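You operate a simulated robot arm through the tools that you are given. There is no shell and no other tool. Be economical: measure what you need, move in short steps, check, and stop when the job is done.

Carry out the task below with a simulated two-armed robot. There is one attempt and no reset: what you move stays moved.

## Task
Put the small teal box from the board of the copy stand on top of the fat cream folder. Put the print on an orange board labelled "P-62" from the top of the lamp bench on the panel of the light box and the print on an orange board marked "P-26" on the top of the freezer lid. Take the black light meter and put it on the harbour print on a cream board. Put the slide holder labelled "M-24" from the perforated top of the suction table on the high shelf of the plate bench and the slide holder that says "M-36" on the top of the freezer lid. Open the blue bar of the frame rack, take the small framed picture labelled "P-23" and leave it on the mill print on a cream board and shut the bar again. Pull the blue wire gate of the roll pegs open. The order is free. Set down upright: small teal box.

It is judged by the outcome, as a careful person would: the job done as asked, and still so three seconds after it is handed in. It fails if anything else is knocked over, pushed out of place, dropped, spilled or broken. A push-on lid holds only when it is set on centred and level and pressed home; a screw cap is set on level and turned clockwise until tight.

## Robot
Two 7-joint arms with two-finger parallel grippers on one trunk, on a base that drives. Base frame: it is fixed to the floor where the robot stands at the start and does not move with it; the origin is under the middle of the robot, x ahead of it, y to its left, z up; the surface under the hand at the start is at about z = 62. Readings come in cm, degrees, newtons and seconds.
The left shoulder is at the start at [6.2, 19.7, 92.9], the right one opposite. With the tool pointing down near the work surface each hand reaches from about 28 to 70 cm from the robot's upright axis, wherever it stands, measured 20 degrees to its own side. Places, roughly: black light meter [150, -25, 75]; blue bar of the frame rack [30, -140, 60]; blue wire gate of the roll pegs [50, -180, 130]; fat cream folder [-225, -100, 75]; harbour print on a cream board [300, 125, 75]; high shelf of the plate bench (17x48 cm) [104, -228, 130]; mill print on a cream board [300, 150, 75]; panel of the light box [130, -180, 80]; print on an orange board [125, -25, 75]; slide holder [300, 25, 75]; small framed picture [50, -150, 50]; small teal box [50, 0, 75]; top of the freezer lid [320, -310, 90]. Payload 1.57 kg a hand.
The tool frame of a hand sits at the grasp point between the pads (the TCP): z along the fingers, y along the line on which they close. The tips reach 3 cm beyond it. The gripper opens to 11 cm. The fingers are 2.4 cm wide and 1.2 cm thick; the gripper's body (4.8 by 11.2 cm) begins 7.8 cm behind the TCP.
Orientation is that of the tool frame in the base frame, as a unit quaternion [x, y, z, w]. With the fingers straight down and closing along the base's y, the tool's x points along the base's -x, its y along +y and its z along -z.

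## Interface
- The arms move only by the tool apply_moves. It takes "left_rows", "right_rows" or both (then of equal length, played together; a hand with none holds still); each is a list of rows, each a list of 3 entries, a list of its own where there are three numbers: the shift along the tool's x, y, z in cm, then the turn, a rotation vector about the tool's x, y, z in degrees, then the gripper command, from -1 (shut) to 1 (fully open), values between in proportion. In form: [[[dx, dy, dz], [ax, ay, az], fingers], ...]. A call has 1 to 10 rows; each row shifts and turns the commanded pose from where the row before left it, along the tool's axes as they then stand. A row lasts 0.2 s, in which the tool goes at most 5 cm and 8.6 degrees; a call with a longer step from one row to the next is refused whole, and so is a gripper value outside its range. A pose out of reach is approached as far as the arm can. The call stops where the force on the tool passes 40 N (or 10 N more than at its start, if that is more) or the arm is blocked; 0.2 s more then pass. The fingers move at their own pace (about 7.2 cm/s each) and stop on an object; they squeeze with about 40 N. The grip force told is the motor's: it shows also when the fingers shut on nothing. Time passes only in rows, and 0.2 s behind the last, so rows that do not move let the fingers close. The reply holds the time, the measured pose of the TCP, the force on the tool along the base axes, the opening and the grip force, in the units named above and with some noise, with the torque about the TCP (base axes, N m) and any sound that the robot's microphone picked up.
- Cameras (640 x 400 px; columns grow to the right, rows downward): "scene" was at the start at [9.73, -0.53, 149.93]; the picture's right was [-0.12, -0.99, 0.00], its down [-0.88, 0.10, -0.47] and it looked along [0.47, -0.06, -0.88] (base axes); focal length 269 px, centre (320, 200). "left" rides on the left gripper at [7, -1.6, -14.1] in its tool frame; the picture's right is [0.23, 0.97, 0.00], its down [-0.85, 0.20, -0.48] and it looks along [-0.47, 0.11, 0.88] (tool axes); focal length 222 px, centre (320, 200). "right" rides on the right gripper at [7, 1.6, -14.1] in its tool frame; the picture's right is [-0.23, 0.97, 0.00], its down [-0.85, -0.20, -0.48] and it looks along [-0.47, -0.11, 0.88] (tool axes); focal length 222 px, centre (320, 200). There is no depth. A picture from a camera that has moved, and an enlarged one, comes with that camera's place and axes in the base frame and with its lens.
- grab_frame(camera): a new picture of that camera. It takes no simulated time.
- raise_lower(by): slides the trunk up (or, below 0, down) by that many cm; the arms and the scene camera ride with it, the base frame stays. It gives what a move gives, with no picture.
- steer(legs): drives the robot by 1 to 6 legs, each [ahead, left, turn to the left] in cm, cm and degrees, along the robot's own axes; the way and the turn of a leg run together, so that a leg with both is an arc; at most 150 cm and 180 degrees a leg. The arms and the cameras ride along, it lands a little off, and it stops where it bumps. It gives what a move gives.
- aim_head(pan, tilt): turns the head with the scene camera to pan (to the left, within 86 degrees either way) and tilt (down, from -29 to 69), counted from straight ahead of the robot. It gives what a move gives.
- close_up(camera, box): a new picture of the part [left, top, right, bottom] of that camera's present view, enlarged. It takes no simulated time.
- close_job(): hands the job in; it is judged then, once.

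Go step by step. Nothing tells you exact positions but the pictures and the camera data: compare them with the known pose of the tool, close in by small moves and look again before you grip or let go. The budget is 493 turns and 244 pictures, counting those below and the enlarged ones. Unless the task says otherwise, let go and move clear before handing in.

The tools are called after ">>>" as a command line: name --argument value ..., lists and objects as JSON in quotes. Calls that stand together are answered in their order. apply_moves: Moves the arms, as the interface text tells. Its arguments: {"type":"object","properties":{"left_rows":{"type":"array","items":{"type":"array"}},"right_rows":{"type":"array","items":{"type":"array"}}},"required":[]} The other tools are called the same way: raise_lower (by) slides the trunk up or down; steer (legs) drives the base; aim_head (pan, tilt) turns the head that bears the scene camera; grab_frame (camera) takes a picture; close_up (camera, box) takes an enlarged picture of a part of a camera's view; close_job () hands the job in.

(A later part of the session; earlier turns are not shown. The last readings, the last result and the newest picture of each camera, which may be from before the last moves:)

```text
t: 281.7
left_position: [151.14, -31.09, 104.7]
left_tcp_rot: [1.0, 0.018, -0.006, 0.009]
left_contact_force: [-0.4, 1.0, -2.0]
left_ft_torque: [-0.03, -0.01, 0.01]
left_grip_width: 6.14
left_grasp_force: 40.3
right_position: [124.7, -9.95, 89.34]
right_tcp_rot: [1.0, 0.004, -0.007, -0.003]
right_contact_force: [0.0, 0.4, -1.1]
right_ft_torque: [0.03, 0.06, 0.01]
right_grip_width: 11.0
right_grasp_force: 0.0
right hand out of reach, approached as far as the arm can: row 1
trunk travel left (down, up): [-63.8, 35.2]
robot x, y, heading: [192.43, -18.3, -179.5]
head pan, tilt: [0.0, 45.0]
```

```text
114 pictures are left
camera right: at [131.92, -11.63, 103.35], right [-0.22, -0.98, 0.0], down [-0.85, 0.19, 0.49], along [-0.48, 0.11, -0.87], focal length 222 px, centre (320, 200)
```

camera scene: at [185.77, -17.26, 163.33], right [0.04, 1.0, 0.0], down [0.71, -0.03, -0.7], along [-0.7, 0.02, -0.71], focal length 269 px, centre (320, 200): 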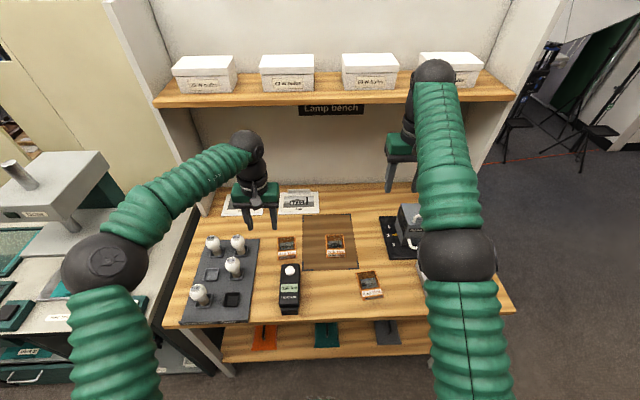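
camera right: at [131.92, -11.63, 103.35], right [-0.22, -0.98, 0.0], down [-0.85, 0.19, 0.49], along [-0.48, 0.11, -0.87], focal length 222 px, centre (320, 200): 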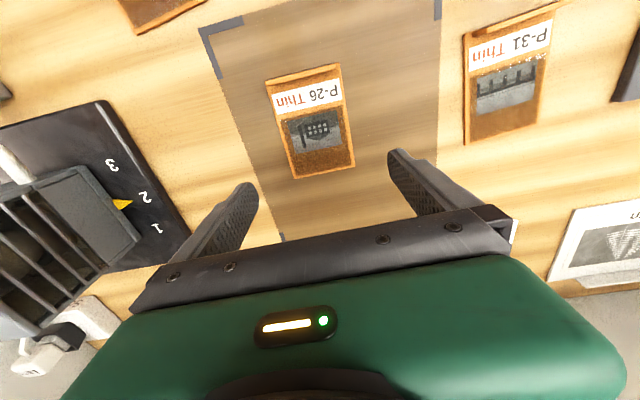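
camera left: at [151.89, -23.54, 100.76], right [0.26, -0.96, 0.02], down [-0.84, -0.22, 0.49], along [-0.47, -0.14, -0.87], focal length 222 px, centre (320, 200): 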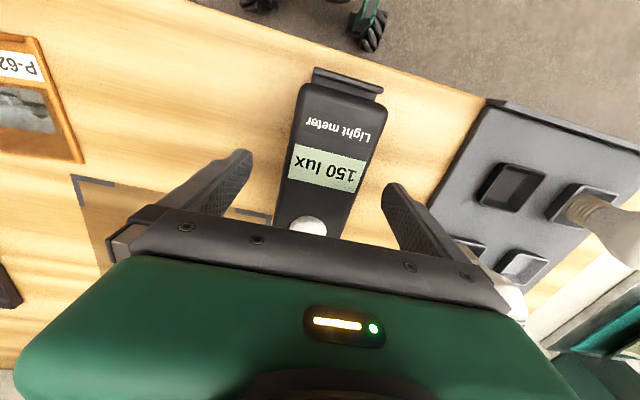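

>>> apply_moves --right_rows '[[[3.4, -0.1, 0], [0, 0, 0], 1], [[0, 0, 3], [0, 0, 0], 1], [[0, 0, 2.5], [0, 0, 0], 1], [[0, 0, 0], [0, 0, 0], 1]]'

>>> grab_frame --camera "right"

```text
t: 282.7
left_position: [151.07, -30.99, 104.66]
left_tcp_rot: [1.0, 0.019, -0.005, 0.01]
left_contact_force: [-0.5, 0.5, -2.2]
left_ft_torque: [0.0, 0.0, -0.01]
left_grip_width: 6.15
left_grasp_force: 39.7
right_position: [124.93, -10.42, 83.74]
right_tcp_rot: [1.0, 0.004, -0.008, -0.003]
right_contact_force: [-0.7, -1.0, -0.2]
right_ft_torque: [-0.01, 0.02, 0.0]
right_grip_width: 10.99
right_grasp_force: 0.1
right hand out of reach, approached as far as the arm can: row 1
trunk travel left (down, up): [-63.8, 35.2]
robot x, y, heading: [192.33, -18.14, -179.7]
head pan, tilt: [0.0, 45.0]
```

```text
113 pictures are left
camera right: at [132.22, -11.95, 97.83], right [-0.22, -0.98, 0.0], down [-0.85, 0.19, 0.49], along [-0.48, 0.11, -0.87], focal length 222 px, centre (320, 200)
```

right: 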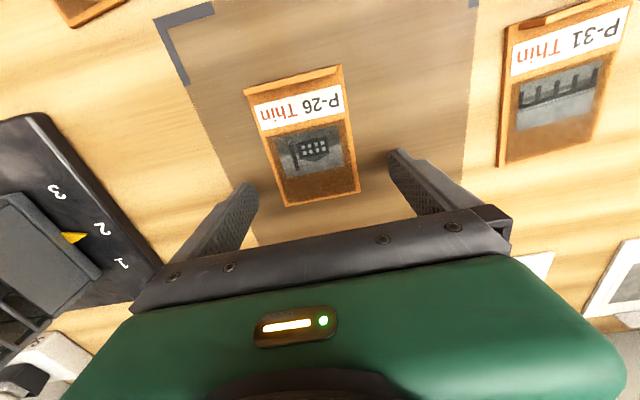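

The commanded pose lags beyond reach; I step +x again until it follows.

>>> apply_moves --right_rows '[[[3, -0.4, 0], [0, 0, 0], 1], [[0, 0, 0], [0, 0, 0], 1]]'

```text
t: 283.3
left_position: [151.03, -31.1, 104.61]
left_tcp_rot: [1.0, 0.018, -0.006, 0.01]
left_contact_force: [-0.7, 0.1, -2.1]
left_ft_torque: [0.01, -0.01, -0.03]
left_grip_width: 6.16
left_grasp_force: 39.9
right_position: [125.02, -10.45, 83.85]
right_tcp_rot: [1.0, 0.005, -0.008, -0.003]
right_contact_force: [0.2, 1.2, 0.6]
right_ft_torque: [-0.03, 0.03, 0.01]
right_grip_width: 11.01
right_grasp_force: 0.1
right hand out of reach, approached as far as the arm can: row 1
trunk travel left (down, up): [-63.8, 35.2]
robot x, y, heading: [192.43, -18.6, -180.1]
head pan, tilt: [0.0, 45.0]
```

The arm won't come nearer in this configuration, so I back the base 3.3 cm instead.

>>> steer --legs '[[-3.3, 0, 0]]'

>>> grab_frame --camera "right"

```text
t: 284.1
left_position: [153.81, -31.08, 104.4]
left_tcp_rot: [1.0, 0.018, -0.003, 0.01]
left_contact_force: [-0.4, 0.7, -1.8]
left_ft_torque: [0.03, -0.03, 0.0]
left_grip_width: 6.17
left_grasp_force: 40.4
right_position: [127.77, -10.37, 83.45]
right_tcp_rot: [1.0, 0.004, -0.005, -0.003]
right_contact_force: [0.7, -0.4, -0.1]
right_ft_torque: [-0.04, -0.03, 0.02]
right_grip_width: 11.0
right_grasp_force: 0.1
trunk travel left (down, up): [-63.8, 35.2]
robot x, y, heading: [195.46, -18.48, -179.7]
head pan, tilt: [0.0, 45.0]
```

```text
112 pictures are left
camera right: at [134.99, -11.97, 97.54], right [-0.22, -0.98, 0.0], down [-0.85, 0.19, 0.49], along [-0.48, 0.11, -0.87], focal length 222 px, centre (320, 200)
```

right: 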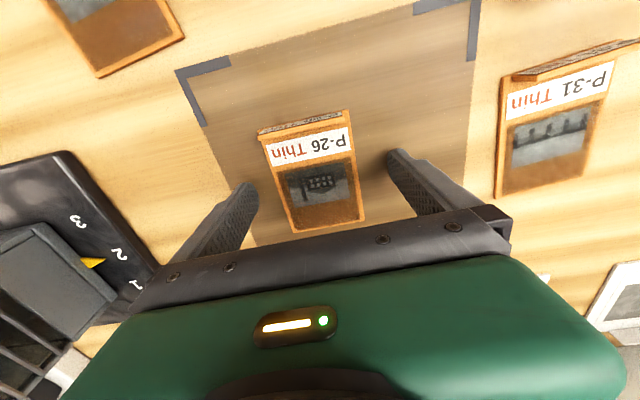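

Now aligned. I lower carefully to the bench and close.

>>> apply_moves --right_rows '[[[0, 0, 1.0], [0, 0, 0], 1], [[0, 0, 0.5], [0, 0, 0], 1], [[0, 0, 0], [0, 0, 0], 1]]'

```text
t: 284.9
left_position: [154.99, -31.19, 105.01]
left_tcp_rot: [1.0, 0.019, -0.008, 0.009]
left_contact_force: [0.0, 0.6, -1.0]
left_ft_torque: [-0.04, 0.0, 0.03]
left_grip_width: 6.2
left_grasp_force: 40.2
right_position: [128.34, -10.46, 83.08]
right_tcp_rot: [1.0, 0.005, -0.015, -0.002]
right_contact_force: [1.1, 0.8, 30.3]
right_ft_torque: [-1.78, -0.43, 0.15]
right_grip_width: 10.94
right_grasp_force: 0.0
trunk travel left (down, up): [-63.8, 35.2]
robot x, y, heading: [195.56, -18.46, -180.0]
head pan, tilt: [0.0, 45.0]
```

Bench contact at tip z≈80. I ease up 0.4 cm and close.

>>> apply_moves --right_rows '[[[0, 0, -0.45], [0, 0, 0], 1], [[0, 0, 0], [0, 0, 0], -1], [[0, 0, 0], [0, 0, 0], -1], [[0, 0, 0], [0, 0, 0], -1], [[0, 0, 0], [0, 0, 0], -1]]'

```text
t: 286.1
left_position: [154.76, -31.26, 104.87]
left_tcp_rot: [1.0, 0.019, -0.008, 0.009]
left_contact_force: [0.9, 0.1, -2.3]
left_ft_torque: [-0.02, 0.0, 0.01]
left_grip_width: 6.15
left_grasp_force: 40.4
right_position: [128.3, -10.46, 83.07]
right_tcp_rot: [1.0, 0.004, -0.011, -0.004]
right_contact_force: [0.5, -12.3, 14.6]
right_ft_torque: [-0.81, -0.16, -0.1]
right_grip_width: 6.88
right_grasp_force: 39.8
trunk travel left (down, up): [-63.8, 35.2]
robot x, y, heading: [195.6, -18.5, -179.8]
head pan, tilt: [0.0, 45.0]
```

Gripped at 6.9 cm. I lift both hands up and look.

>>> apply_moves --right_rows '[[[0, 0, -2], [0, 0, 0], -1], [[0, 0, -4], [0, 0, 0], -1], [[0, 0, -4], [0, 0, 0], -1], [[0, 0, -4], [0, 0, 0], -1], [[0, 0, -4], [0, 0, 0], -1], [[0, 0, 0], [0, 0, 0], -1]]'

>>> grab_frame --camera "right"

>>> grab_frame --camera "scene"

```text
t: 287.5
left_position: [154.45, -31.12, 104.64]
left_tcp_rot: [1.0, 0.018, -0.007, 0.01]
left_contact_force: [-0.5, 0.1, -1.8]
left_ft_torque: [-0.01, 0.02, -0.01]
left_grip_width: 6.14
left_grasp_force: 39.8
right_position: [128.6, -10.6, 100.82]
right_tcp_rot: [1.0, 0.004, -0.009, -0.003]
right_contact_force: [0.1, 0.4, -0.7]
right_ft_torque: [0.0, 0.03, 0.01]
right_grip_width: 6.83
right_grasp_force: 39.6
right hand out of reach, approached as far as the arm can: row 3, 5
trunk travel left (down, up): [-63.8, 35.2]
robot x, y, heading: [195.58, -18.56, -179.8]
head pan, tilt: [0.0, 45.0]
```

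```text
111 pictures are left
camera right: at [135.91, -12.19, 114.88], right [-0.22, -0.98, 0.0], down [-0.85, 0.19, 0.49], along [-0.48, 0.11, -0.87], focal length 222 px, centre (320, 200)
```

right: 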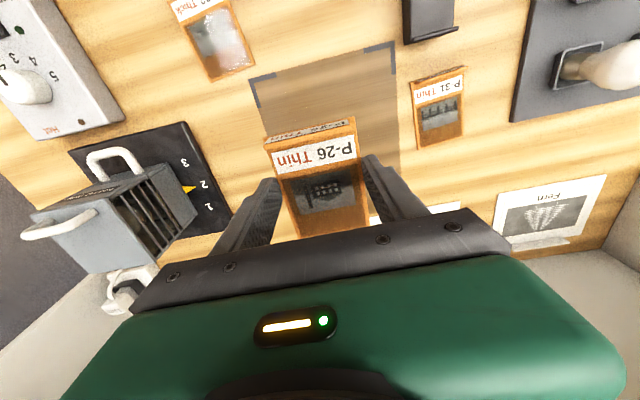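

```text
110 pictures are left
camera scene: at [184.05, -18.33, 163.33], right [0.0, 1.0, 0.0], down [0.71, 0.0, -0.7], along [-0.7, 0.0, -0.71], focal length 269 px, centre (320, 200)
```

scene: 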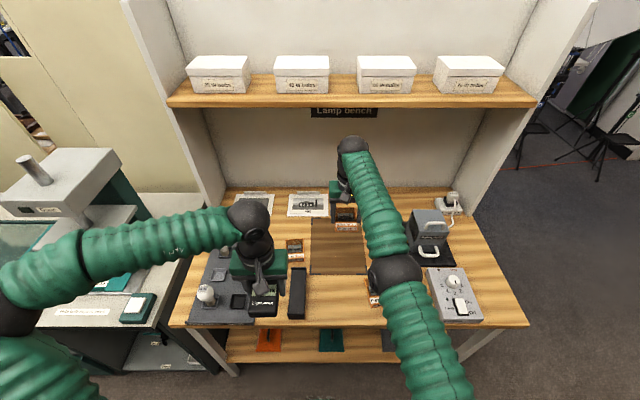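

P-26 is held. Before driving I try to bring the right hand to a more tucked carrying pose.

>>> apply_moves --right_rows '[[[0, 0, -3], [0, 0, 0], -1], [[3, -3, 0], [0, 0, 0], -1], [[3, -3, 0], [0, 0, 0], -1], [[3, -3, 0], [0, 0, 0], -1], [[3, -3, 0], [0, 0, 0], -1], [[3, -3, 0], [0, 0, 0], -1], [[3, -3, 0], [0, 0, 0], -1]]'

```text
t: 289.1
left_position: [154.57, -30.93, 104.72]
left_tcp_rot: [1.0, 0.019, -0.007, 0.01]
left_contact_force: [-0.5, -0.3, -1.3]
left_ft_torque: [-0.03, -0.04, -0.02]
left_grip_width: 6.15
left_grasp_force: 39.9
right_position: [129.94, 7.34, 108.24]
right_tcp_rot: [1.0, 0.005, -0.008, -0.002]
right_contact_force: [0.3, 0.1, 0.3]
right_ft_torque: [0.02, 0.03, 0.0]
right_grip_width: 6.85
right_grasp_force: 40.5
right hand out of reach, approached as far as the arm can: row 1, 2, 3, 4, 5, 6, 7
trunk travel left (down, up): [-63.8, 35.2]
robot x, y, heading: [195.98, -18.15, -179.8]
head pan, tilt: [0.0, 45.0]
```

I back into the aisle and then try to lower and tuck the right hand there.

>>> steer --legs '[[-27, 0, 0]]'

>>> apply_moves --right_rows '[[[4, 0, 2], [0, 0, 0], -1], [[4, 0, 2], [0, 0, 0], -1], [[4, 0, 2], [0, 0, 0], -1], [[4, 0, 2], [0, 0, 0], -1], [[0, 0, 3], [0, 0, 0], -1], [[0, 0, 3], [0, 0, 0], -1], [[0, 0, 3], [0, 0, 0], -1]]'

>>> grab_frame --camera "scene"

```text
t: 291.0
left_position: [181.36, -30.9, 104.75]
left_tcp_rot: [1.0, 0.018, -0.007, 0.01]
left_contact_force: [0.1, -0.3, -2.1]
left_ft_torque: [-0.02, 0.02, 0.0]
left_grip_width: 6.16
left_grasp_force: 39.8
right_position: [156.78, 7.26, 108.2]
right_tcp_rot: [1.0, 0.003, -0.007, -0.002]
right_contact_force: [-1.0, 0.5, -0.1]
right_ft_torque: [-0.03, 0.0, 0.0]
right_grip_width: 6.82
right_grasp_force: 39.8
trunk travel left (down, up): [-63.8, 35.2]
robot x, y, heading: [222.7, -18.54, -179.8]
head pan, tilt: [0.0, 45.0]
```

```text
t: 292.6
left_position: [181.63, -30.85, 104.95]
left_tcp_rot: [1.0, 0.017, -0.008, 0.01]
left_contact_force: [-0.7, 0.1, -2.1]
left_ft_torque: [0.03, -0.02, -0.02]
left_grip_width: 6.14
left_grasp_force: 40.2
right_position: [154.9, 7.45, 99.84]
right_tcp_rot: [1.0, 0.004, -0.006, -0.003]
right_contact_force: [-0.4, 0.3, -0.2]
right_ft_torque: [-0.02, -0.03, 0.03]
right_grip_width: 6.84
right_grasp_force: 40.3
right hand out of reach, approached as far as the arm can: row 1, 2, 3, 4, 5, 6, 7
trunk travel left (down, up): [-63.8, 35.2]
robot x, y, heading: [223.02, -18.37, -179.6]
head pan, tilt: [0.0, 45.0]
```

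```text
109 pictures are left
camera scene: at [211.0, -18.13, 163.33], right [0.0, 1.0, 0.0], down [0.71, 0.0, -0.7], along [-0.7, 0.0, -0.71], focal length 269 px, centre (320, 200)
```

scene: 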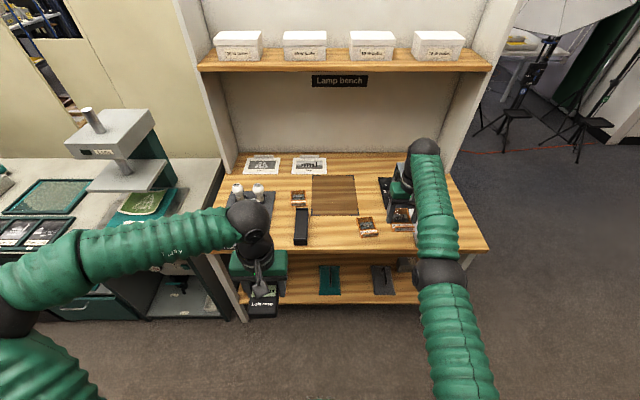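

I try a different route for the right arm: tilt the hand forward, then draw in, then tilt back down.

>>> apply_moves --right_rows '[[[0, 0, 0], [0, -8.5, 0], -1], [[0, 0, 0], [0, -8.5, 0], -1], [[0, 0, 0], [0, -8.5, 0], -1], [[0, 0, 0], [0, -8.5, 0], -1], [[0, 0, 0], [0, -8.5, 0], -1], [[0, 0, 0], [0, 0, 0], -1]]'

```text
t: 294.0
left_position: [181.7, -30.93, 104.87]
left_tcp_rot: [1.0, 0.017, -0.008, 0.01]
left_contact_force: [0.5, 0.0, -1.7]
left_ft_torque: [0.02, 0.0, 0.01]
left_grip_width: 6.15
left_grasp_force: 39.9
right_position: [138.3, 9.61, 102.23]
right_tcp_rot: [0.929, 0.005, -0.371, -0.001]
right_contact_force: [0.1, 0.3, 0.2]
right_ft_torque: [0.0, 0.0, 0.0]
right_grip_width: 6.85
right_grasp_force: 39.8
right hand out of reach, approached as far as the arm can: row 1, 2, 3, 4, 5
trunk travel left (down, up): [-63.8, 35.2]
robot x, y, heading: [223.0, -18.52, -180.0]
head pan, tilt: [0.0, 45.0]
```

>>> apply_moves --right_rows '[[[0, -3, 0], [0, 8.5, 0], -1], [[0, -3, 0], [0, 8.5, 0], -1], [[0, -3, 0], [0, 8.5, 0], -1], [[0, -3, 0], [0, 8.5, 0], -1], [[0, -3, 0], [0, 8.5, 0], -1], [[-4, 0, -3], [0, 0, 0], -1], [[-4, 0, -3], [0, 0, 0], -1], [[-4, 0, -3], [0, 0, 0], -1], [[0, 0, 0], [0, 0, 0], -1]]'

>>> grab_frame --camera "scene"

```text
t: 296.0
left_position: [181.74, -30.83, 104.68]
left_tcp_rot: [1.0, 0.018, -0.008, 0.01]
left_contact_force: [0.4, -0.7, -2.2]
left_ft_torque: [0.02, 0.02, -0.01]
left_grip_width: 6.15
left_grasp_force: 40.2
right_position: [157.62, 17.17, 105.58]
right_tcp_rot: [1.0, 0.004, -0.008, -0.002]
right_contact_force: [-0.1, -0.4, 0.1]
right_ft_torque: [0.01, 0.03, 0.01]
right_grip_width: 6.85
right_grasp_force: 40.1
right hand out of reach, approached as far as the arm can: row 1, 2, 3, 4, 5, 6, 7, 8
trunk travel left (down, up): [-63.8, 35.2]
robot x, y, heading: [222.99, -18.28, -179.9]
head pan, tilt: [0.0, 45.0]
```

```text
108 pictures are left
camera scene: at [211.06, -18.11, 163.33], right [0.0, 1.0, 0.0], down [0.71, 0.0, -0.7], along [-0.7, 0.0, -0.71], focal length 269 px, centre (320, 200)
```

scene: 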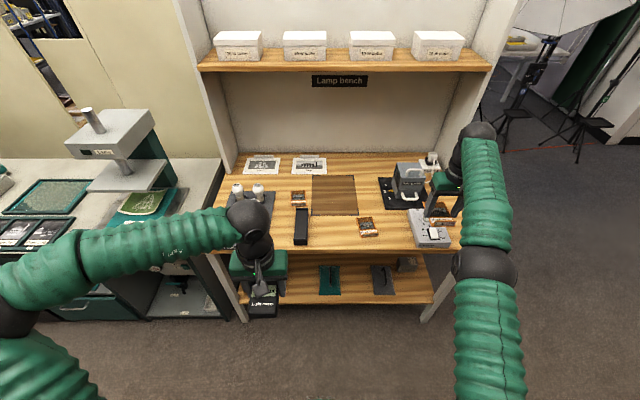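

The arm is stretched straight with its elbow low. I raise the trunk and let the hand sink relative to the shoulder to let the elbow fold the other way.

>>> raise_lower --by 32

>>> apply_moves --right_rows '[[[0, 0, 5], [0, 0, 0], -1], [[0, 0, 5], [0, 0, 0], -1], [[0, 0, 5], [0, 0, 0], -1], [[0, 0, 5], [0, 0, 0], -1], [[0, 0, 5], [0, 0, 0], -1], [[0, 0, 5], [0, 0, 0], -1], [[0, 0, 5], [0, 0, 0], -1], [[0, 0, 0], [0, 0, 0], -1]]'

>>> grab_frame --camera "scene"

```text
t: 299.2
left_position: [181.67, -30.8, 136.78]
left_tcp_rot: [1.0, 0.018, -0.008, 0.011]
left_contact_force: [-0.2, -0.3, -2.2]
left_ft_torque: [0.01, -0.01, -0.03]
left_grip_width: 6.17
left_grasp_force: 40.0
right_position: [157.53, 17.35, 137.6]
right_tcp_rot: [1.0, 0.004, -0.009, -0.002]
right_contact_force: [-0.8, 1.0, -0.4]
right_ft_torque: [0.02, -0.01, 0.0]
right_grip_width: 6.86
right_grasp_force: 39.7
trunk travel left (down, up): [-95.8, 3.2]
robot x, y, heading: [222.55, -17.88, -180.0]
head pan, tilt: [0.0, 45.0]
```

```text
t: 301.0
left_position: [181.72, -30.92, 136.83]
left_tcp_rot: [1.0, 0.018, -0.009, 0.01]
left_contact_force: [-0.4, 0.5, -1.3]
left_ft_torque: [-0.01, -0.01, 0.02]
left_grip_width: 6.17
left_grasp_force: 39.9
right_position: [158.31, 17.09, 103.21]
right_tcp_rot: [1.0, 0.003, -0.01, -0.003]
right_contact_force: [-0.3, 0.1, -0.1]
right_ft_torque: [-0.05, 0.03, 0.0]
right_grip_width: 6.83
right_grasp_force: 40.3
right hand out of reach, approached as far as the arm can: row 7
trunk travel left (down, up): [-95.8, 3.2]
robot x, y, heading: [222.7, -18.8, -180.0]
head pan, tilt: [0.0, 45.0]
```

```text
107 pictures are left
camera scene: at [211.11, -18.09, 195.34], right [0.0, 1.0, 0.0], down [0.71, 0.0, -0.71], along [-0.71, 0.0, -0.71], focal length 269 px, centre (320, 200)
```

scene: 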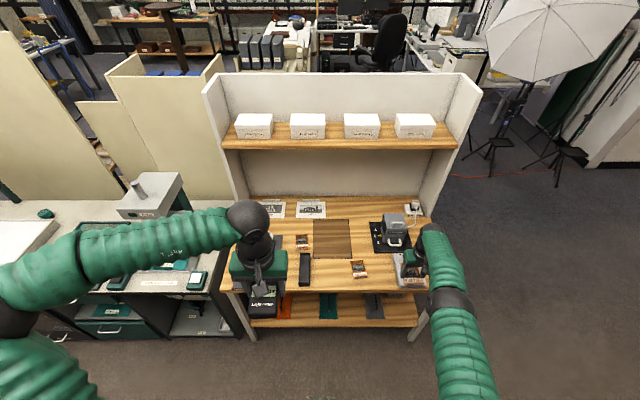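

>>> apply_moves --right_rows '[[[4, 0, 0], [0, 0, 0], -1], [[4, 0, 0], [0, 0, 0], -1], [[4, 0, 0], [0, 0, 0], -1], [[4, 0, 0], [0, 0, 0], -1], [[0, 0, 0], [0, 0, 0], -1]]'

```text
t: 302.2
left_position: [181.75, -30.82, 136.79]
left_tcp_rot: [1.0, 0.018, -0.008, 0.011]
left_contact_force: [0.1, -1.1, -1.9]
left_ft_torque: [0.04, -0.02, 0.0]
left_grip_width: 6.15
left_grasp_force: 39.8
right_position: [174.63, 16.89, 102.95]
right_tcp_rot: [1.0, 0.003, -0.008, -0.002]
right_contact_force: [0.0, -0.3, -0.8]
right_ft_torque: [-0.02, 0.01, 0.0]
right_grip_width: 6.85
right_grasp_force: 40.0
trunk travel left (down, up): [-95.8, 3.2]
robot x, y, heading: [222.58, -18.72, -179.9]
head pan, tilt: [0.0, 45.0]
```

It folds again. I tuck further, set heights, and drive back to the wall bench.

>>> apply_moves --right_rows '[[[4, 0, -3], [0, 0, 0], -1], [[2, 0, -4], [0, 0, 0], -1], [[0, 0, -4], [0, 0, 0], -1], [[0, 0, -4], [0, 0, 0], -1], [[0, 0, 0], [0, 0, 0], -1]]'

>>> raise_lower --by -20

>>> steer --legs '[[0, -143, 0], [0, 0, -90], [0, 0, -90], [10, 0, 0]]'

>>> aim_head --pan 10 --tilt 48

>>> grab_frame --camera "scene"

```text
t: 303.4
left_position: [181.66, -30.83, 136.84]
left_tcp_rot: [1.0, 0.018, -0.009, 0.01]
left_contact_force: [0.3, -0.7, -1.0]
left_ft_torque: [0.01, 0.03, -0.04]
left_grip_width: 6.16
left_grasp_force: 39.8
right_position: [180.73, 16.6, 117.56]
right_tcp_rot: [1.0, 0.003, -0.009, -0.002]
right_contact_force: [-0.6, -0.7, -0.4]
right_ft_torque: [0.03, 0.0, 0.01]
right_grip_width: 6.83
right_grasp_force: 40.3
trunk travel left (down, up): [-95.8, 3.2]
robot x, y, heading: [222.35, -18.25, -179.9]
head pan, tilt: [0.0, 45.0]
```

```text
t: 305.6
left_position: [181.64, -30.89, 116.81]
left_tcp_rot: [1.0, 0.018, -0.009, 0.011]
left_contact_force: [0.5, -0.7, -1.3]
left_ft_torque: [0.0, -0.01, 0.04]
left_grip_width: 6.18
left_grasp_force: 39.9
right_position: [180.8, 16.71, 97.6]
right_tcp_rot: [1.0, 0.003, -0.009, -0.003]
right_contact_force: [0.0, 0.1, -0.9]
right_ft_torque: [-0.02, -0.01, 0.01]
right_grip_width: 6.83
right_grasp_force: 40.0
trunk travel left (down, up): [-75.8, 23.2]
robot x, y, heading: [222.7, -18.49, -179.9]
head pan, tilt: [0.0, 45.0]
```

```text
t: 321.5
left_position: [274.2, 138.34, 116.97]
left_tcp_rot: [0.027, 1.0, 0.01, 0.011]
left_contact_force: [-0.1, -0.1, -1.9]
left_ft_torque: [0.01, -0.03, -0.01]
left_grip_width: 6.14
left_grasp_force: 40.0
right_position: [270.77, 91.0, 97.76]
right_tcp_rot: [0.041, 0.999, -0.002, 0.011]
right_contact_force: [-1.0, -0.5, -0.2]
right_ft_torque: [-0.02, 0.02, 0.04]
right_grip_width: 6.85
right_grasp_force: 39.9
trunk travel left (down, up): [-75.8, 23.2]
robot x, y, heading: [232.54, 129.68, -5.1]
head pan, tilt: [0.0, 45.0]
```

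```text
t: 322.2
left_position: [274.67, 138.39, 116.85]
left_tcp_rot: [0.028, 1.0, 0.01, 0.008]
left_contact_force: [0.0, -0.4, -1.3]
left_ft_torque: [0.01, 0.03, 0.01]
left_grip_width: 6.16
left_grasp_force: 39.7
right_position: [271.1, 90.81, 97.5]
right_tcp_rot: [0.042, 0.999, -0.003, 0.008]
right_contact_force: [0.3, -0.4, -0.7]
right_ft_torque: [0.0, -0.02, 0.01]
right_grip_width: 6.84
right_grasp_force: 39.6
trunk travel left (down, up): [-75.8, 23.2]
robot x, y, heading: [232.95, 129.42, -5.0]
head pan, tilt: [10.0, 48.0]
```

```text
106 pictures are left
camera scene: at [243.86, 130.28, 174.93], right [0.08, -1.0, 0.0], down [-0.74, -0.06, -0.67], along [0.67, 0.06, -0.74], focal length 269 px, centre (320, 200)
```

scene: 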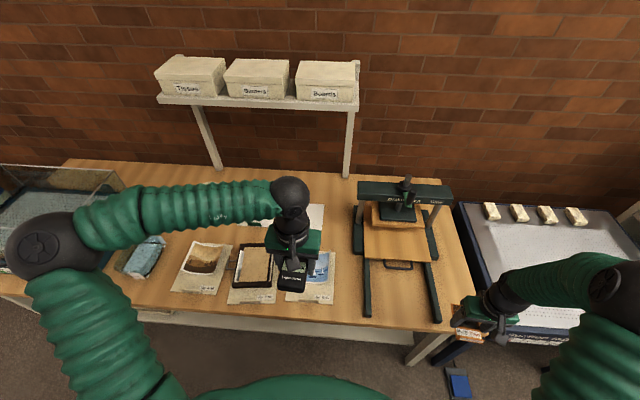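

Harbour print centre ≈(292,137). I move the meter over it and start down.

>>> apply_moves --left_rows '[[[-4.3, 0, 2], [0, 0, 0], -1], [[-4.3, 0, 2], [0, 0, 0], -1], [[-4.3, 0, 2], [0, 0, 0], -1], [[-4.3, 0, 2], [0, 0, 0], -1], [[0, 0, 4], [0, 0, 0], -1], [[0, 0, 4], [0, 0, 0], -1], [[0, 0, 4], [0, 0, 0], -1], [[0, 0, 0], [0, 0, 0], -1]]'

>>> grab_frame --camera "left"

>>> close_up --camera "scene" --box '[220, 220, 380, 320]'

```text
t: 324.0
left_position: [291.95, 137.42, 97.4]
left_tcp_rot: [0.029, 1.0, 0.01, 0.009]
left_contact_force: [-0.3, 0.1, -1.8]
left_ft_torque: [-0.02, -0.04, -0.01]
left_grip_width: 6.17
left_grasp_force: 40.3
right_position: [271.05, 90.8, 97.46]
right_tcp_rot: [0.042, 0.999, -0.003, 0.008]
right_contact_force: [0.0, -0.5, -0.3]
right_ft_torque: [0.04, 0.01, 0.05]
right_grip_width: 6.86
right_grasp_force: 40.2
trunk travel left (down, up): [-75.8, 23.2]
robot x, y, heading: [232.68, 129.61, -5.0]
head pan, tilt: [10.0, 48.0]
```

```text
105 pictures are left
camera left: at [284.54, 135.96, 111.4], right [-0.17, 0.98, 0.02], down [0.86, 0.14, 0.5], along [0.49, 0.1, -0.87], focal length 222 px, centre (320, 200)
```

left: 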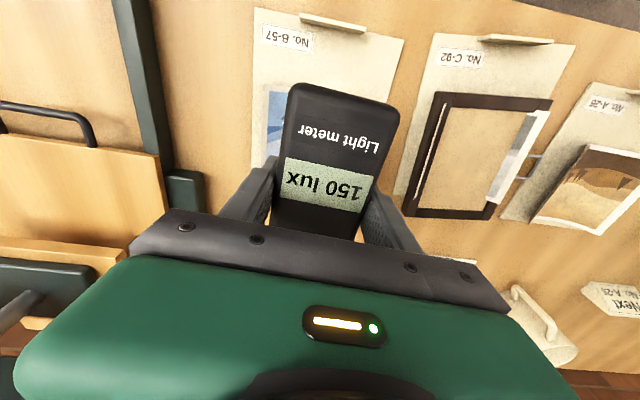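

```text
4.00 times, centred on (300, 270) of scene
camera zoom: at [244.01, 130.16, 174.92], right [0.08, -1.0, 0.0], down [-0.74, -0.06, -0.67], along [0.66, 0.06, -0.74], focal length 1077 px, centre (400, -80)
```

zoom: 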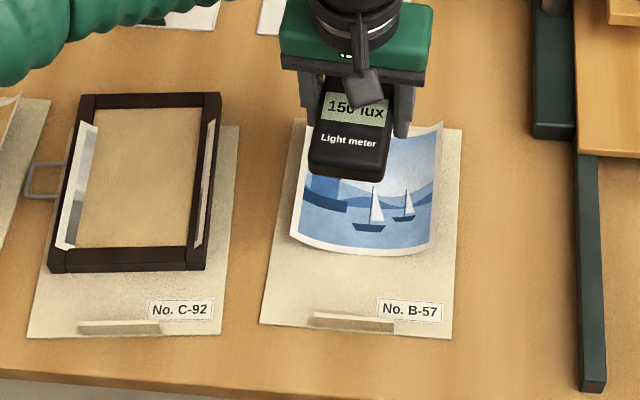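

Well centred over the harbour print. I descend to contact.

>>> apply_moves --left_rows '[[[0.5, 0, 4], [0, 0, 0], -1], [[0, 0, 3.5], [0, 0, 0], -1], [[0, 0, 1], [0, 0, 0], -1], [[0, 0, 1], [0, 0, 0], -1], [[0, 0, 0.8], [0, 0, 0], -1], [[0, 0, 0.8], [0, 0, 0], -1], [[0, 0, 0.8], [0, 0, 0], -1], [[0, 0, 0.8], [0, 0, 0], -1]]'

```text
t: 325.8
left_position: [291.9, 138.04, 84.44]
left_tcp_rot: [0.029, 0.999, 0.011, 0.009]
left_contact_force: [0.2, 0.7, -1.8]
left_ft_torque: [-0.02, 0.0, 0.02]
left_grip_width: 6.17
left_grasp_force: 40.2
right_position: [271.14, 90.85, 97.42]
right_tcp_rot: [0.043, 0.999, -0.003, 0.008]
right_contact_force: [-0.8, -0.8, 0.7]
right_ft_torque: [0.01, 0.0, -0.02]
right_grip_width: 6.81
right_grasp_force: 39.9
trunk travel left (down, up): [-75.8, 23.2]
robot x, y, heading: [232.81, 129.66, -5.1]
head pan, tilt: [10.0, 48.0]
```

>>> apply_moves --left_rows '[[[0, 0, 0.4], [0, 0, 0], -1], [[0, 0, 0], [0, 0, 0], -1]]'

>>> grab_frame --camera "left"

```text
t: 326.4
left_position: [291.86, 138.09, 83.97]
left_tcp_rot: [0.029, 1.0, 0.009, 0.008]
left_contact_force: [-0.8, -0.4, -1.6]
left_ft_torque: [-0.01, -0.02, 0.05]
left_grip_width: 6.17
left_grasp_force: 40.4
right_position: [271.14, 90.89, 97.59]
right_tcp_rot: [0.042, 0.999, -0.003, 0.009]
right_contact_force: [0.0, 0.6, -0.6]
right_ft_torque: [0.01, 0.04, 0.01]
right_grip_width: 6.84
right_grasp_force: 40.0
trunk travel left (down, up): [-75.8, 23.2]
robot x, y, heading: [232.6, 129.16, -5.2]
head pan, tilt: [10.0, 48.0]
```

```text
103 pictures are left
camera left: at [284.51, 136.47, 98.02], right [-0.17, 0.98, 0.02], down [0.86, 0.14, 0.5], along [0.49, 0.1, -0.87], focal length 222 px, centre (320, 200)
```

left: 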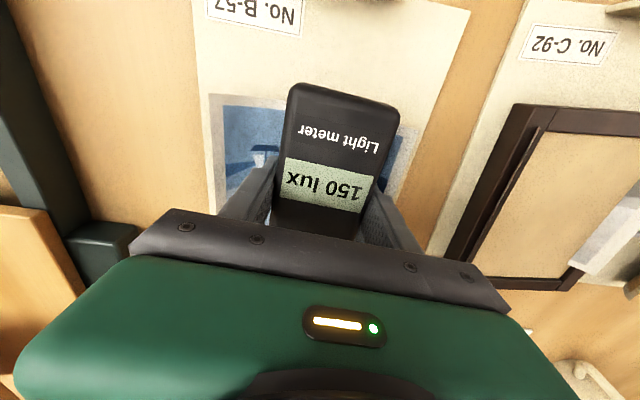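

>>> apply_moves --left_rows '[[[0, 0, 0.4], [0, 0, 0], -1], [[0, 0, 0], [0, 0, 0], -1]]'

>>> apply_moves --left_rows '[[[0, 0, 0.4], [0, 0, 0], -1], [[0, 0, 0], [0, 0, 0], -1]]'

>>> apply_moves --left_rows '[[[0, 0, 0.4], [0, 0, 0], -1], [[0, 0, 0], [0, 0, 0], -1]]'

```text
t: 327.0
left_position: [291.91, 138.19, 83.64]
left_tcp_rot: [0.028, 1.0, 0.009, 0.008]
left_contact_force: [-0.6, -0.1, -1.2]
left_ft_torque: [0.01, 0.02, -0.01]
left_grip_width: 6.17
left_grasp_force: 39.5
right_position: [271.06, 90.85, 97.51]
right_tcp_rot: [0.042, 0.999, -0.003, 0.009]
right_contact_force: [-1.3, -0.1, -0.2]
right_ft_torque: [0.01, 0.0, 0.0]
right_grip_width: 6.86
right_grasp_force: 40.3
trunk travel left (down, up): [-75.8, 23.2]
robot x, y, heading: [232.83, 129.95, -5.1]
head pan, tilt: [10.0, 48.0]
```

```text
t: 327.6
left_position: [291.72, 138.11, 83.56]
left_tcp_rot: [0.028, 1.0, 0.009, 0.01]
left_contact_force: [0.5, 2.5, 15.3]
left_ft_torque: [-0.48, 0.13, 0.03]
left_grip_width: 6.15
left_grasp_force: 40.5
right_position: [271.02, 90.97, 97.56]
right_tcp_rot: [0.042, 0.999, -0.003, 0.009]
right_contact_force: [-0.2, -0.9, 0.2]
right_ft_torque: [0.01, 0.01, 0.02]
right_grip_width: 6.83
right_grasp_force: 40.5
trunk travel left (down, up): [-75.8, 23.2]
robot x, y, heading: [232.53, 129.6, -4.9]
head pan, tilt: [10.0, 48.0]
```

```text
t: 328.2
left_position: [292.0, 137.96, 83.43]
left_tcp_rot: [0.027, 1.0, 0.009, 0.014]
left_contact_force: [-11.1, 4.2, 29.3]
left_ft_torque: [-0.86, 0.71, -0.45]
left_grip_width: 6.18
left_grasp_force: 40.0
right_position: [270.89, 90.89, 97.54]
right_tcp_rot: [0.041, 0.999, -0.002, 0.009]
right_contact_force: [-0.1, -0.1, 0.4]
right_ft_torque: [-0.02, 0.0, 0.01]
right_grip_width: 6.86
right_grasp_force: 39.4
trunk travel left (down, up): [-75.8, 23.2]
robot x, y, heading: [232.61, 129.59, -5.0]
head pan, tilt: [10.0, 48.0]
stopped in row 2 (left hand): the force on the tool passed its limit at 44 N (the readings are from after the stop); the commanded pose is now the measured one
```

Contact with the board. I ease up slightly, open, and rise.

>>> apply_moves --left_rows '[[[0, 0, -0.4], [0, 0, 0], -1], [[0, 0, 0], [0, 0, 0], -0.2], [[0, 0, 0], [0, 0, 0], 0.5], [[0, 0, 0], [0, 0, 0], 0.5], [[0, 0, -4], [0, 0, 0], 0.5], [[0, 0, -4], [0, 0, 0], 0.5], [[0, 0, -4], [0, 0, 0], 0.5], [[0, 0, -4], [0, 0, 0], 0.5]]'

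>>> close_up --camera "scene" --box '[220, 220, 380, 320]'

```text
t: 330.0
left_position: [291.7, 137.96, 99.57]
left_tcp_rot: [0.027, 1.0, 0.009, 0.011]
left_contact_force: [-0.2, 1.3, -0.1]
left_ft_torque: [0.0, -0.03, -0.01]
left_grip_width: 8.25
left_grasp_force: 0.1
right_position: [271.01, 90.87, 97.62]
right_tcp_rot: [0.042, 0.999, -0.003, 0.009]
right_contact_force: [-0.1, 0.3, 0.3]
right_ft_torque: [0.02, -0.06, -0.01]
right_grip_width: 6.85
right_grasp_force: 40.0
trunk travel left (down, up): [-75.8, 23.2]
robot x, y, heading: [232.43, 129.84, -5.1]
head pan, tilt: [10.0, 48.0]
```

```text
4.00 times, centred on (300, 270) of scene
camera zoom: at [243.86, 130.18, 174.93], right [0.08, -1.0, 0.0], down [-0.74, -0.06, -0.67], along [0.67, 0.06, -0.74], focal length 1077 px, centre (400, -80)
```

zoom: 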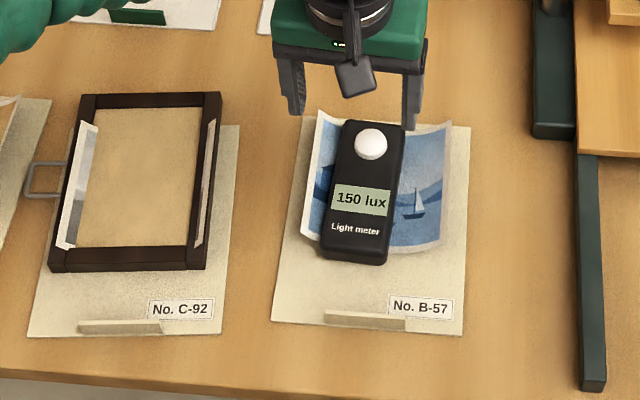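

The meter is on the harbour print. I tuck the left hand and slide south to the suction table.

>>> apply_moves --left_rows '[[[4.5, 0, -2], [0, 0, 0], 0.5], [[4.5, 0, -2], [0, 0, 0], 0.5], [[4.5, 0, -2], [0, 0, 0], 0.5], [[4.5, 0, -2], [0, 0, 0], 0.5], [[0, 0, 0], [0, 0, 0], 0.5]]'

>>> steer --legs '[[-8, 0, 5], [0, -110, 0]]'

>>> aim_head --pan 0 --tilt 42

>>> grab_frame --camera "scene"

```text
t: 331.2
left_position: [273.32, 138.56, 107.04]
left_tcp_rot: [0.026, 1.0, 0.008, 0.011]
left_contact_force: [0.5, 0.1, 0.3]
left_ft_torque: [0.0, 0.02, 0.02]
left_grip_width: 8.26
left_grasp_force: 0.0
right_position: [271.15, 90.9, 97.47]
right_tcp_rot: [0.042, 0.999, -0.003, 0.009]
right_contact_force: [-0.2, 0.1, 0.4]
right_ft_torque: [-0.01, 0.0, 0.0]
right_grip_width: 6.87
right_grasp_force: 40.0
trunk travel left (down, up): [-75.8, 23.2]
robot x, y, heading: [232.48, 129.87, -5.1]
head pan, tilt: [10.0, 48.0]
```

```text
t: 337.6
left_position: [263.99, 30.22, 107.01]
left_tcp_rot: [-0.016, 1.0, 0.007, 0.012]
left_contact_force: [0.2, 0.2, -0.5]
left_ft_torque: [-0.01, -0.01, -0.04]
left_grip_width: 8.26
left_grasp_force: 0.1
right_position: [265.93, -17.48, 97.68]
right_tcp_rot: [-0.002, 1.0, -0.004, 0.009]
right_contact_force: [0.5, 0.4, -0.9]
right_ft_torque: [0.0, 0.04, 0.05]
right_grip_width: 6.84
right_grasp_force: 39.6
trunk travel left (down, up): [-75.8, 23.2]
robot x, y, heading: [224.5, 17.49, 0.1]
head pan, tilt: [10.0, 48.0]
```

```text
t: 338.3
left_position: [263.78, 30.15, 107.18]
left_tcp_rot: [-0.017, 1.0, 0.009, 0.013]
left_contact_force: [0.3, 0.2, -0.1]
left_ft_torque: [-0.02, -0.02, 0.01]
left_grip_width: 8.25
left_grasp_force: 0.2
right_position: [265.76, -17.57, 97.56]
right_tcp_rot: [-0.002, 1.0, -0.002, 0.009]
right_contact_force: [-0.3, -0.5, 0.2]
right_ft_torque: [-0.04, 0.0, 0.01]
right_grip_width: 6.87
right_grasp_force: 39.7
trunk travel left (down, up): [-75.8, 23.2]
robot x, y, heading: [224.2, 17.67, 0.2]
head pan, tilt: [0.0, 42.0]
```

```text
101 pictures are left
camera scene: at [235.95, 17.86, 175.77], right [0.0, -1.0, 0.0], down [-0.67, 0.0, -0.74], along [0.74, 0.0, -0.67], focal length 269 px, centre (320, 200)
```

scene: 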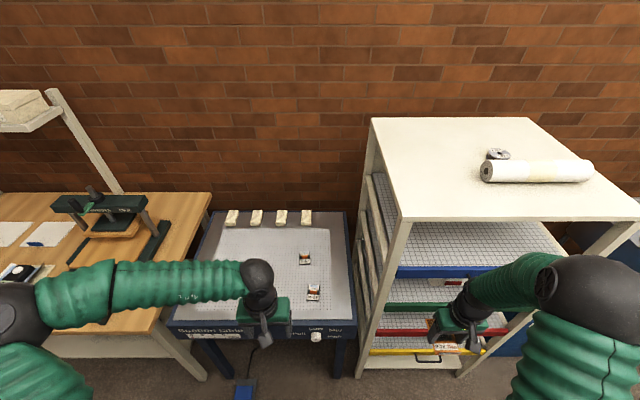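

Slide holders lie on the suction table. I zoom to read their labels.

>>> close_up --camera "scene" --box '[200, 220, 360, 340]'

>>> grab_frame --camera "left"

```text
3.33 times, centred on (280, 280) of scene
camera zoom: at [235.95, 17.86, 175.77], right [0.0, -1.0, 0.0], down [-0.67, 0.0, -0.74], along [0.74, 0.0, -0.67], focal length 898 px, centre (453, -67)
```

zoom: 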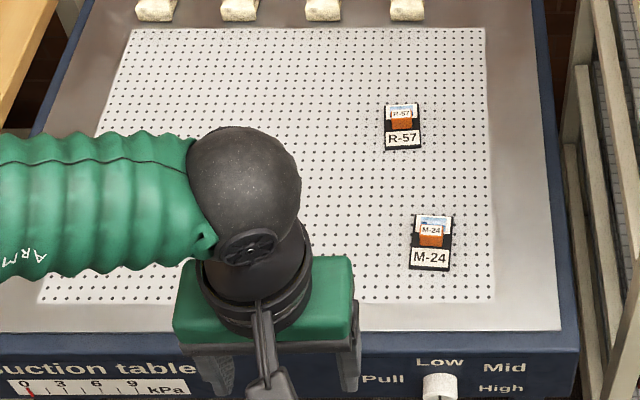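

```text
99 pictures are left
camera left: at [256.47, 27.92, 121.1], right [-0.26, 0.97, 0.01], down [0.84, 0.22, 0.5], along [0.48, 0.14, -0.86], focal length 222 px, centre (320, 200)
```

left: 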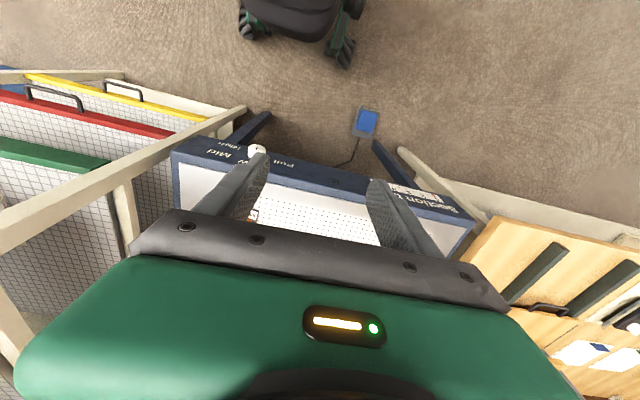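

>>> apply_moves --left_rows '[[[0, -4.5, 0], [0, 0, 0], 0.5], [[0, -4.5, 0], [0, 0, 0], 0.5], [[0, -4.5, 0], [0, 0, 0], 0.5], [[0, -4.5, 0], [0, 0, 0], 0.5], [[0, 0, 0], [0, 0, 0], 0.5]]'

>>> close_up --camera "scene" --box '[200, 220, 360, 340]'

```text
t: 339.5
left_position: [264.57, 11.98, 106.95]
left_tcp_rot: [-0.018, 1.0, 0.009, 0.012]
left_contact_force: [0.1, 0.0, 0.0]
left_ft_torque: [0.04, -0.02, 0.0]
left_grip_width: 8.27
left_grasp_force: 0.0
right_position: [265.94, -17.64, 97.48]
right_tcp_rot: [-0.002, 1.0, -0.002, 0.01]
right_contact_force: [0.5, -0.2, 0.1]
right_ft_torque: [-0.01, 0.01, -0.02]
right_grip_width: 6.86
right_grasp_force: 39.8
trunk travel left (down, up): [-75.8, 23.2]
robot x, y, heading: [223.89, 17.53, 0.0]
head pan, tilt: [0.0, 42.0]
```

```text
3.33 times, centred on (280, 280) of scene
camera zoom: at [235.99, 17.65, 175.77], right [0.0, -1.0, 0.0], down [-0.67, 0.0, -0.74], along [0.74, 0.0, -0.67], focal length 898 px, centre (453, -67)
```

zoom: 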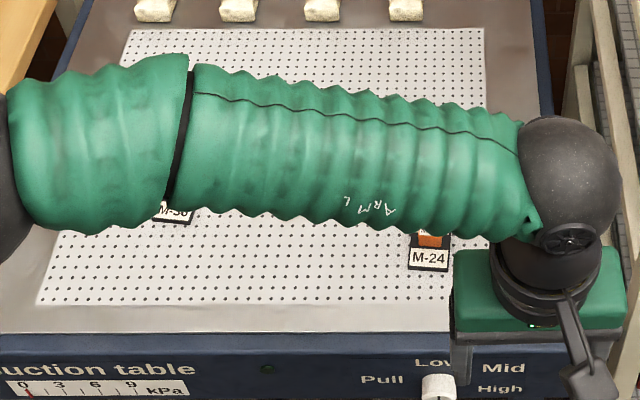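

M-36 is at about (293,50). I shift the base left and forward and bring the left hand near it.

>>> steer --legs '[[0, 26, 0], [12, 0, 0]]'

>>> apply_moves --left_rows '[[[-4, 3, 3], [0, 0, 0], 0.5], [[-4, 3, 3], [0, 0, 0], 0.5], [[0, 3, 3], [0, 0, 0], 0.5], [[0, 0, 0], [0, 0, 0], 0.5]]'

>>> grab_frame --camera "left"

>>> grab_frame --camera "scene"

```text
t: 342.2
left_position: [276.29, 36.56, 106.98]
left_tcp_rot: [-0.017, 1.0, 0.013, 0.014]
left_contact_force: [0.2, -0.8, -1.0]
left_ft_torque: [0.07, 0.02, 0.02]
left_grip_width: 8.27
left_grasp_force: 0.0
right_position: [277.7, 6.92, 97.36]
right_tcp_rot: [-0.004, 1.0, 0.0, 0.011]
right_contact_force: [0.0, 0.2, -0.3]
right_ft_torque: [0.07, 0.0, 0.0]
right_grip_width: 6.85
right_grasp_force: 39.9
trunk travel left (down, up): [-75.8, 23.2]
robot x, y, heading: [236.11, 42.58, 0.1]
head pan, tilt: [0.0, 42.0]
```

```text
refused: row 1 steps farther than a row can; nothing moved
```

```text
97 pictures are left
camera left: at [269.05, 34.32, 120.93], right [-0.26, 0.96, 0.02], down [0.83, 0.22, 0.51], along [0.48, 0.15, -0.86], focal length 222 px, centre (320, 200)
```

left: 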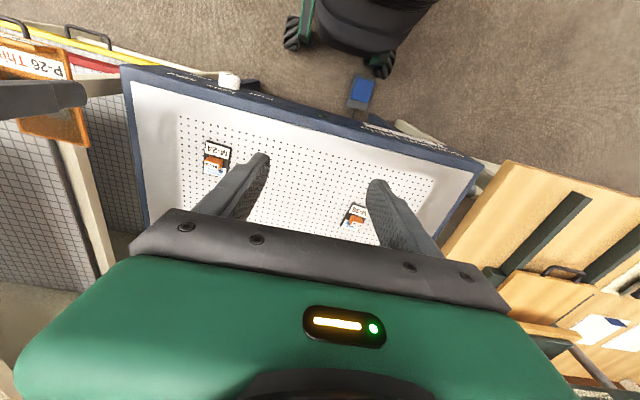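

```text
96 pictures are left
camera scene: at [247.44, 41.91, 175.81], right [0.0, -1.0, -0.01], down [-0.67, 0.0, -0.74], along [0.74, 0.0, -0.67], focal length 269 px, centre (320, 200)
```

scene: 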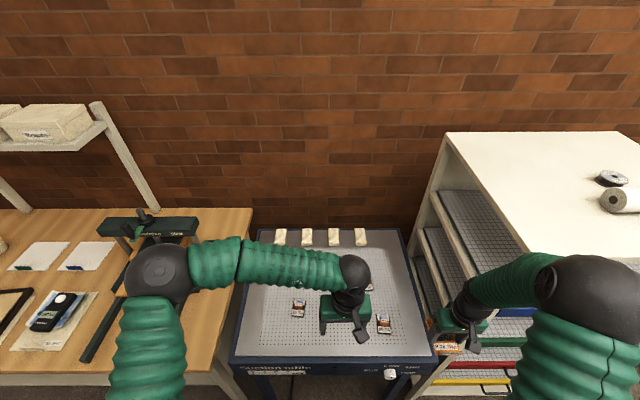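

M-36 is at (292.7,49.4), z≈82. I move over it.

>>> apply_moves --left_rows '[[[-3.3, 2.6, 2], [0, 0, 0], 0.3], [[-3.3, 2.6, 2], [0, 0, 0], 0.3], [[-3.3, 2.6, 2], [0, 0, 0], 0.3], [[-3.3, 2.6, 2], [0, 0, 0], 0.3], [[-3.2, 2.5, 2], [0, 0, 0], 0.3], [[0, 0, 0], [0, 0, 0], 0.3]]'

>>> grab_frame --camera "left"

>>> close_up --camera "scene" --box '[240, 240, 400, 360]'

```text
t: 343.6
left_position: [292.68, 51.27, 97.89]
left_tcp_rot: [-0.017, 1.0, 0.009, 0.013]
left_contact_force: [-0.7, -0.1, 0.3]
left_ft_torque: [-0.01, 0.01, 0.0]
left_grip_width: 7.14
left_grasp_force: 0.1
right_position: [277.71, 7.64, 97.75]
right_tcp_rot: [-0.003, 1.0, -0.003, 0.01]
right_contact_force: [-0.6, 0.2, 0.0]
right_ft_torque: [-0.01, -0.01, 0.0]
right_grip_width: 6.87
right_grasp_force: 39.5
trunk travel left (down, up): [-75.8, 23.2]
robot x, y, heading: [235.93, 42.72, -0.1]
head pan, tilt: [0.0, 42.0]
```

```text
95 pictures are left
camera left: at [285.35, 49.02, 111.82], right [-0.26, 0.97, 0.01], down [0.84, 0.22, 0.5], along [0.48, 0.14, -0.86], focal length 222 px, centre (320, 200)
```

left: 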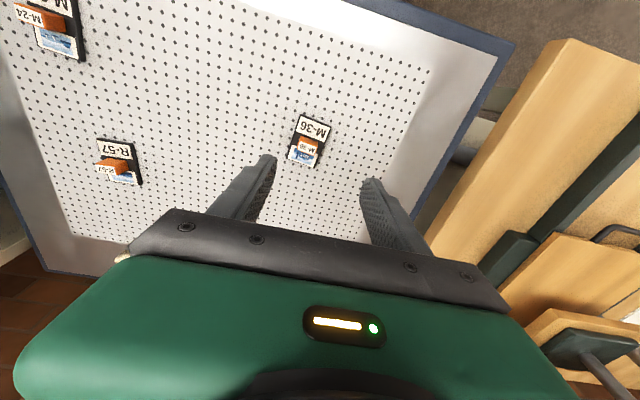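

```text
3.33 times, centred on (320, 300) of scene
camera zoom: at [247.99, 43.23, 175.77], right [0.0, -1.0, 0.0], down [-0.67, 0.0, -0.74], along [0.74, 0.0, -0.67], focal length 898 px, centre (320, -133)
```

zoom: 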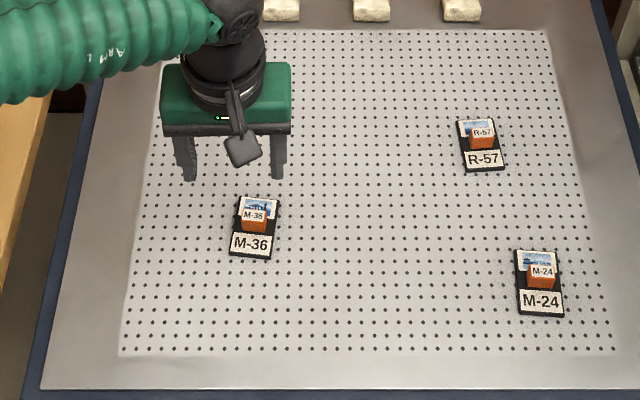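

I align (−1 cm y, +0.7 cm x) and descend.

>>> apply_moves --left_rows '[[[-0.7, -1.0, 2], [0, 0, 0], 0.4], [[0, 0, 4], [0, 0, 0], 0.4], [[0, 0, 4], [0, 0, 0], 0.4], [[0, 0, 1.5], [0, 0, 0], 0.4], [[0, 0, 0], [0, 0, 0], 0.4]]'

>>> grab_frame --camera "left"

```text
t: 344.8
left_position: [293.6, 50.26, 86.12]
left_tcp_rot: [-0.017, 1.0, 0.009, 0.013]
left_contact_force: [0.5, 0.1, 0.4]
left_ft_torque: [0.01, 0.02, 0.0]
left_grip_width: 7.7
left_grasp_force: 0.1
right_position: [277.87, 7.31, 97.53]
right_tcp_rot: [-0.003, 1.0, -0.002, 0.009]
right_contact_force: [0.4, 0.1, -0.5]
right_ft_torque: [-0.01, 0.03, -0.01]
right_grip_width: 6.86
right_grasp_force: 40.7
trunk travel left (down, up): [-75.8, 23.2]
robot x, y, heading: [236.24, 42.82, 0.4]
head pan, tilt: [0.0, 42.0]
```

```text
93 pictures are left
camera left: at [286.31, 47.96, 100.12], right [-0.26, 0.97, 0.01], down [0.84, 0.22, 0.5], along [0.48, 0.14, -0.86], focal length 222 px, centre (320, 200)
```

left: 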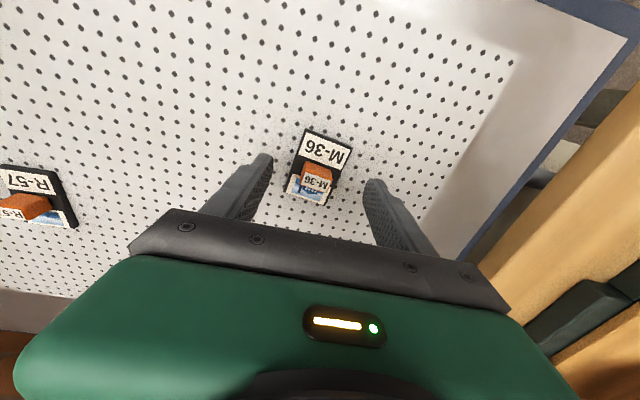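

>>> apply_moves --left_rows '[[[0, 0, 1], [0, 0, 0], 0.4], [[0, 0, 0.8], [0, 0, 0], 0.4], [[0, 0, 0], [0, 0, 0], 0.4]]'

>>> grab_frame --camera "left"

```text
t: 345.6
left_position: [293.85, 50.28, 84.35]
left_tcp_rot: [-0.018, 1.0, 0.01, 0.012]
left_contact_force: [0.4, 0.2, 0.8]
left_ft_torque: [0.01, -0.01, 0.0]
left_grip_width: 7.71
left_grasp_force: 0.0
right_position: [277.63, 7.54, 97.62]
right_tcp_rot: [-0.004, 1.0, -0.002, 0.01]
right_contact_force: [-0.4, -0.2, -0.4]
right_ft_torque: [-0.03, 0.01, -0.02]
right_grip_width: 6.85
right_grasp_force: 40.1
trunk travel left (down, up): [-75.8, 23.2]
robot x, y, heading: [235.86, 42.3, 0.0]
head pan, tilt: [0.0, 42.0]
```

```text
92 pictures are left
camera left: at [286.45, 47.97, 98.24], right [-0.26, 0.96, 0.01], down [0.84, 0.22, 0.5], along [0.48, 0.14, -0.86], focal length 222 px, centre (320, 200)
```

left: 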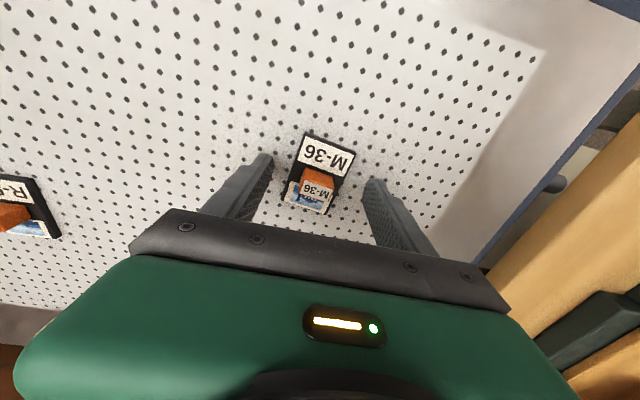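

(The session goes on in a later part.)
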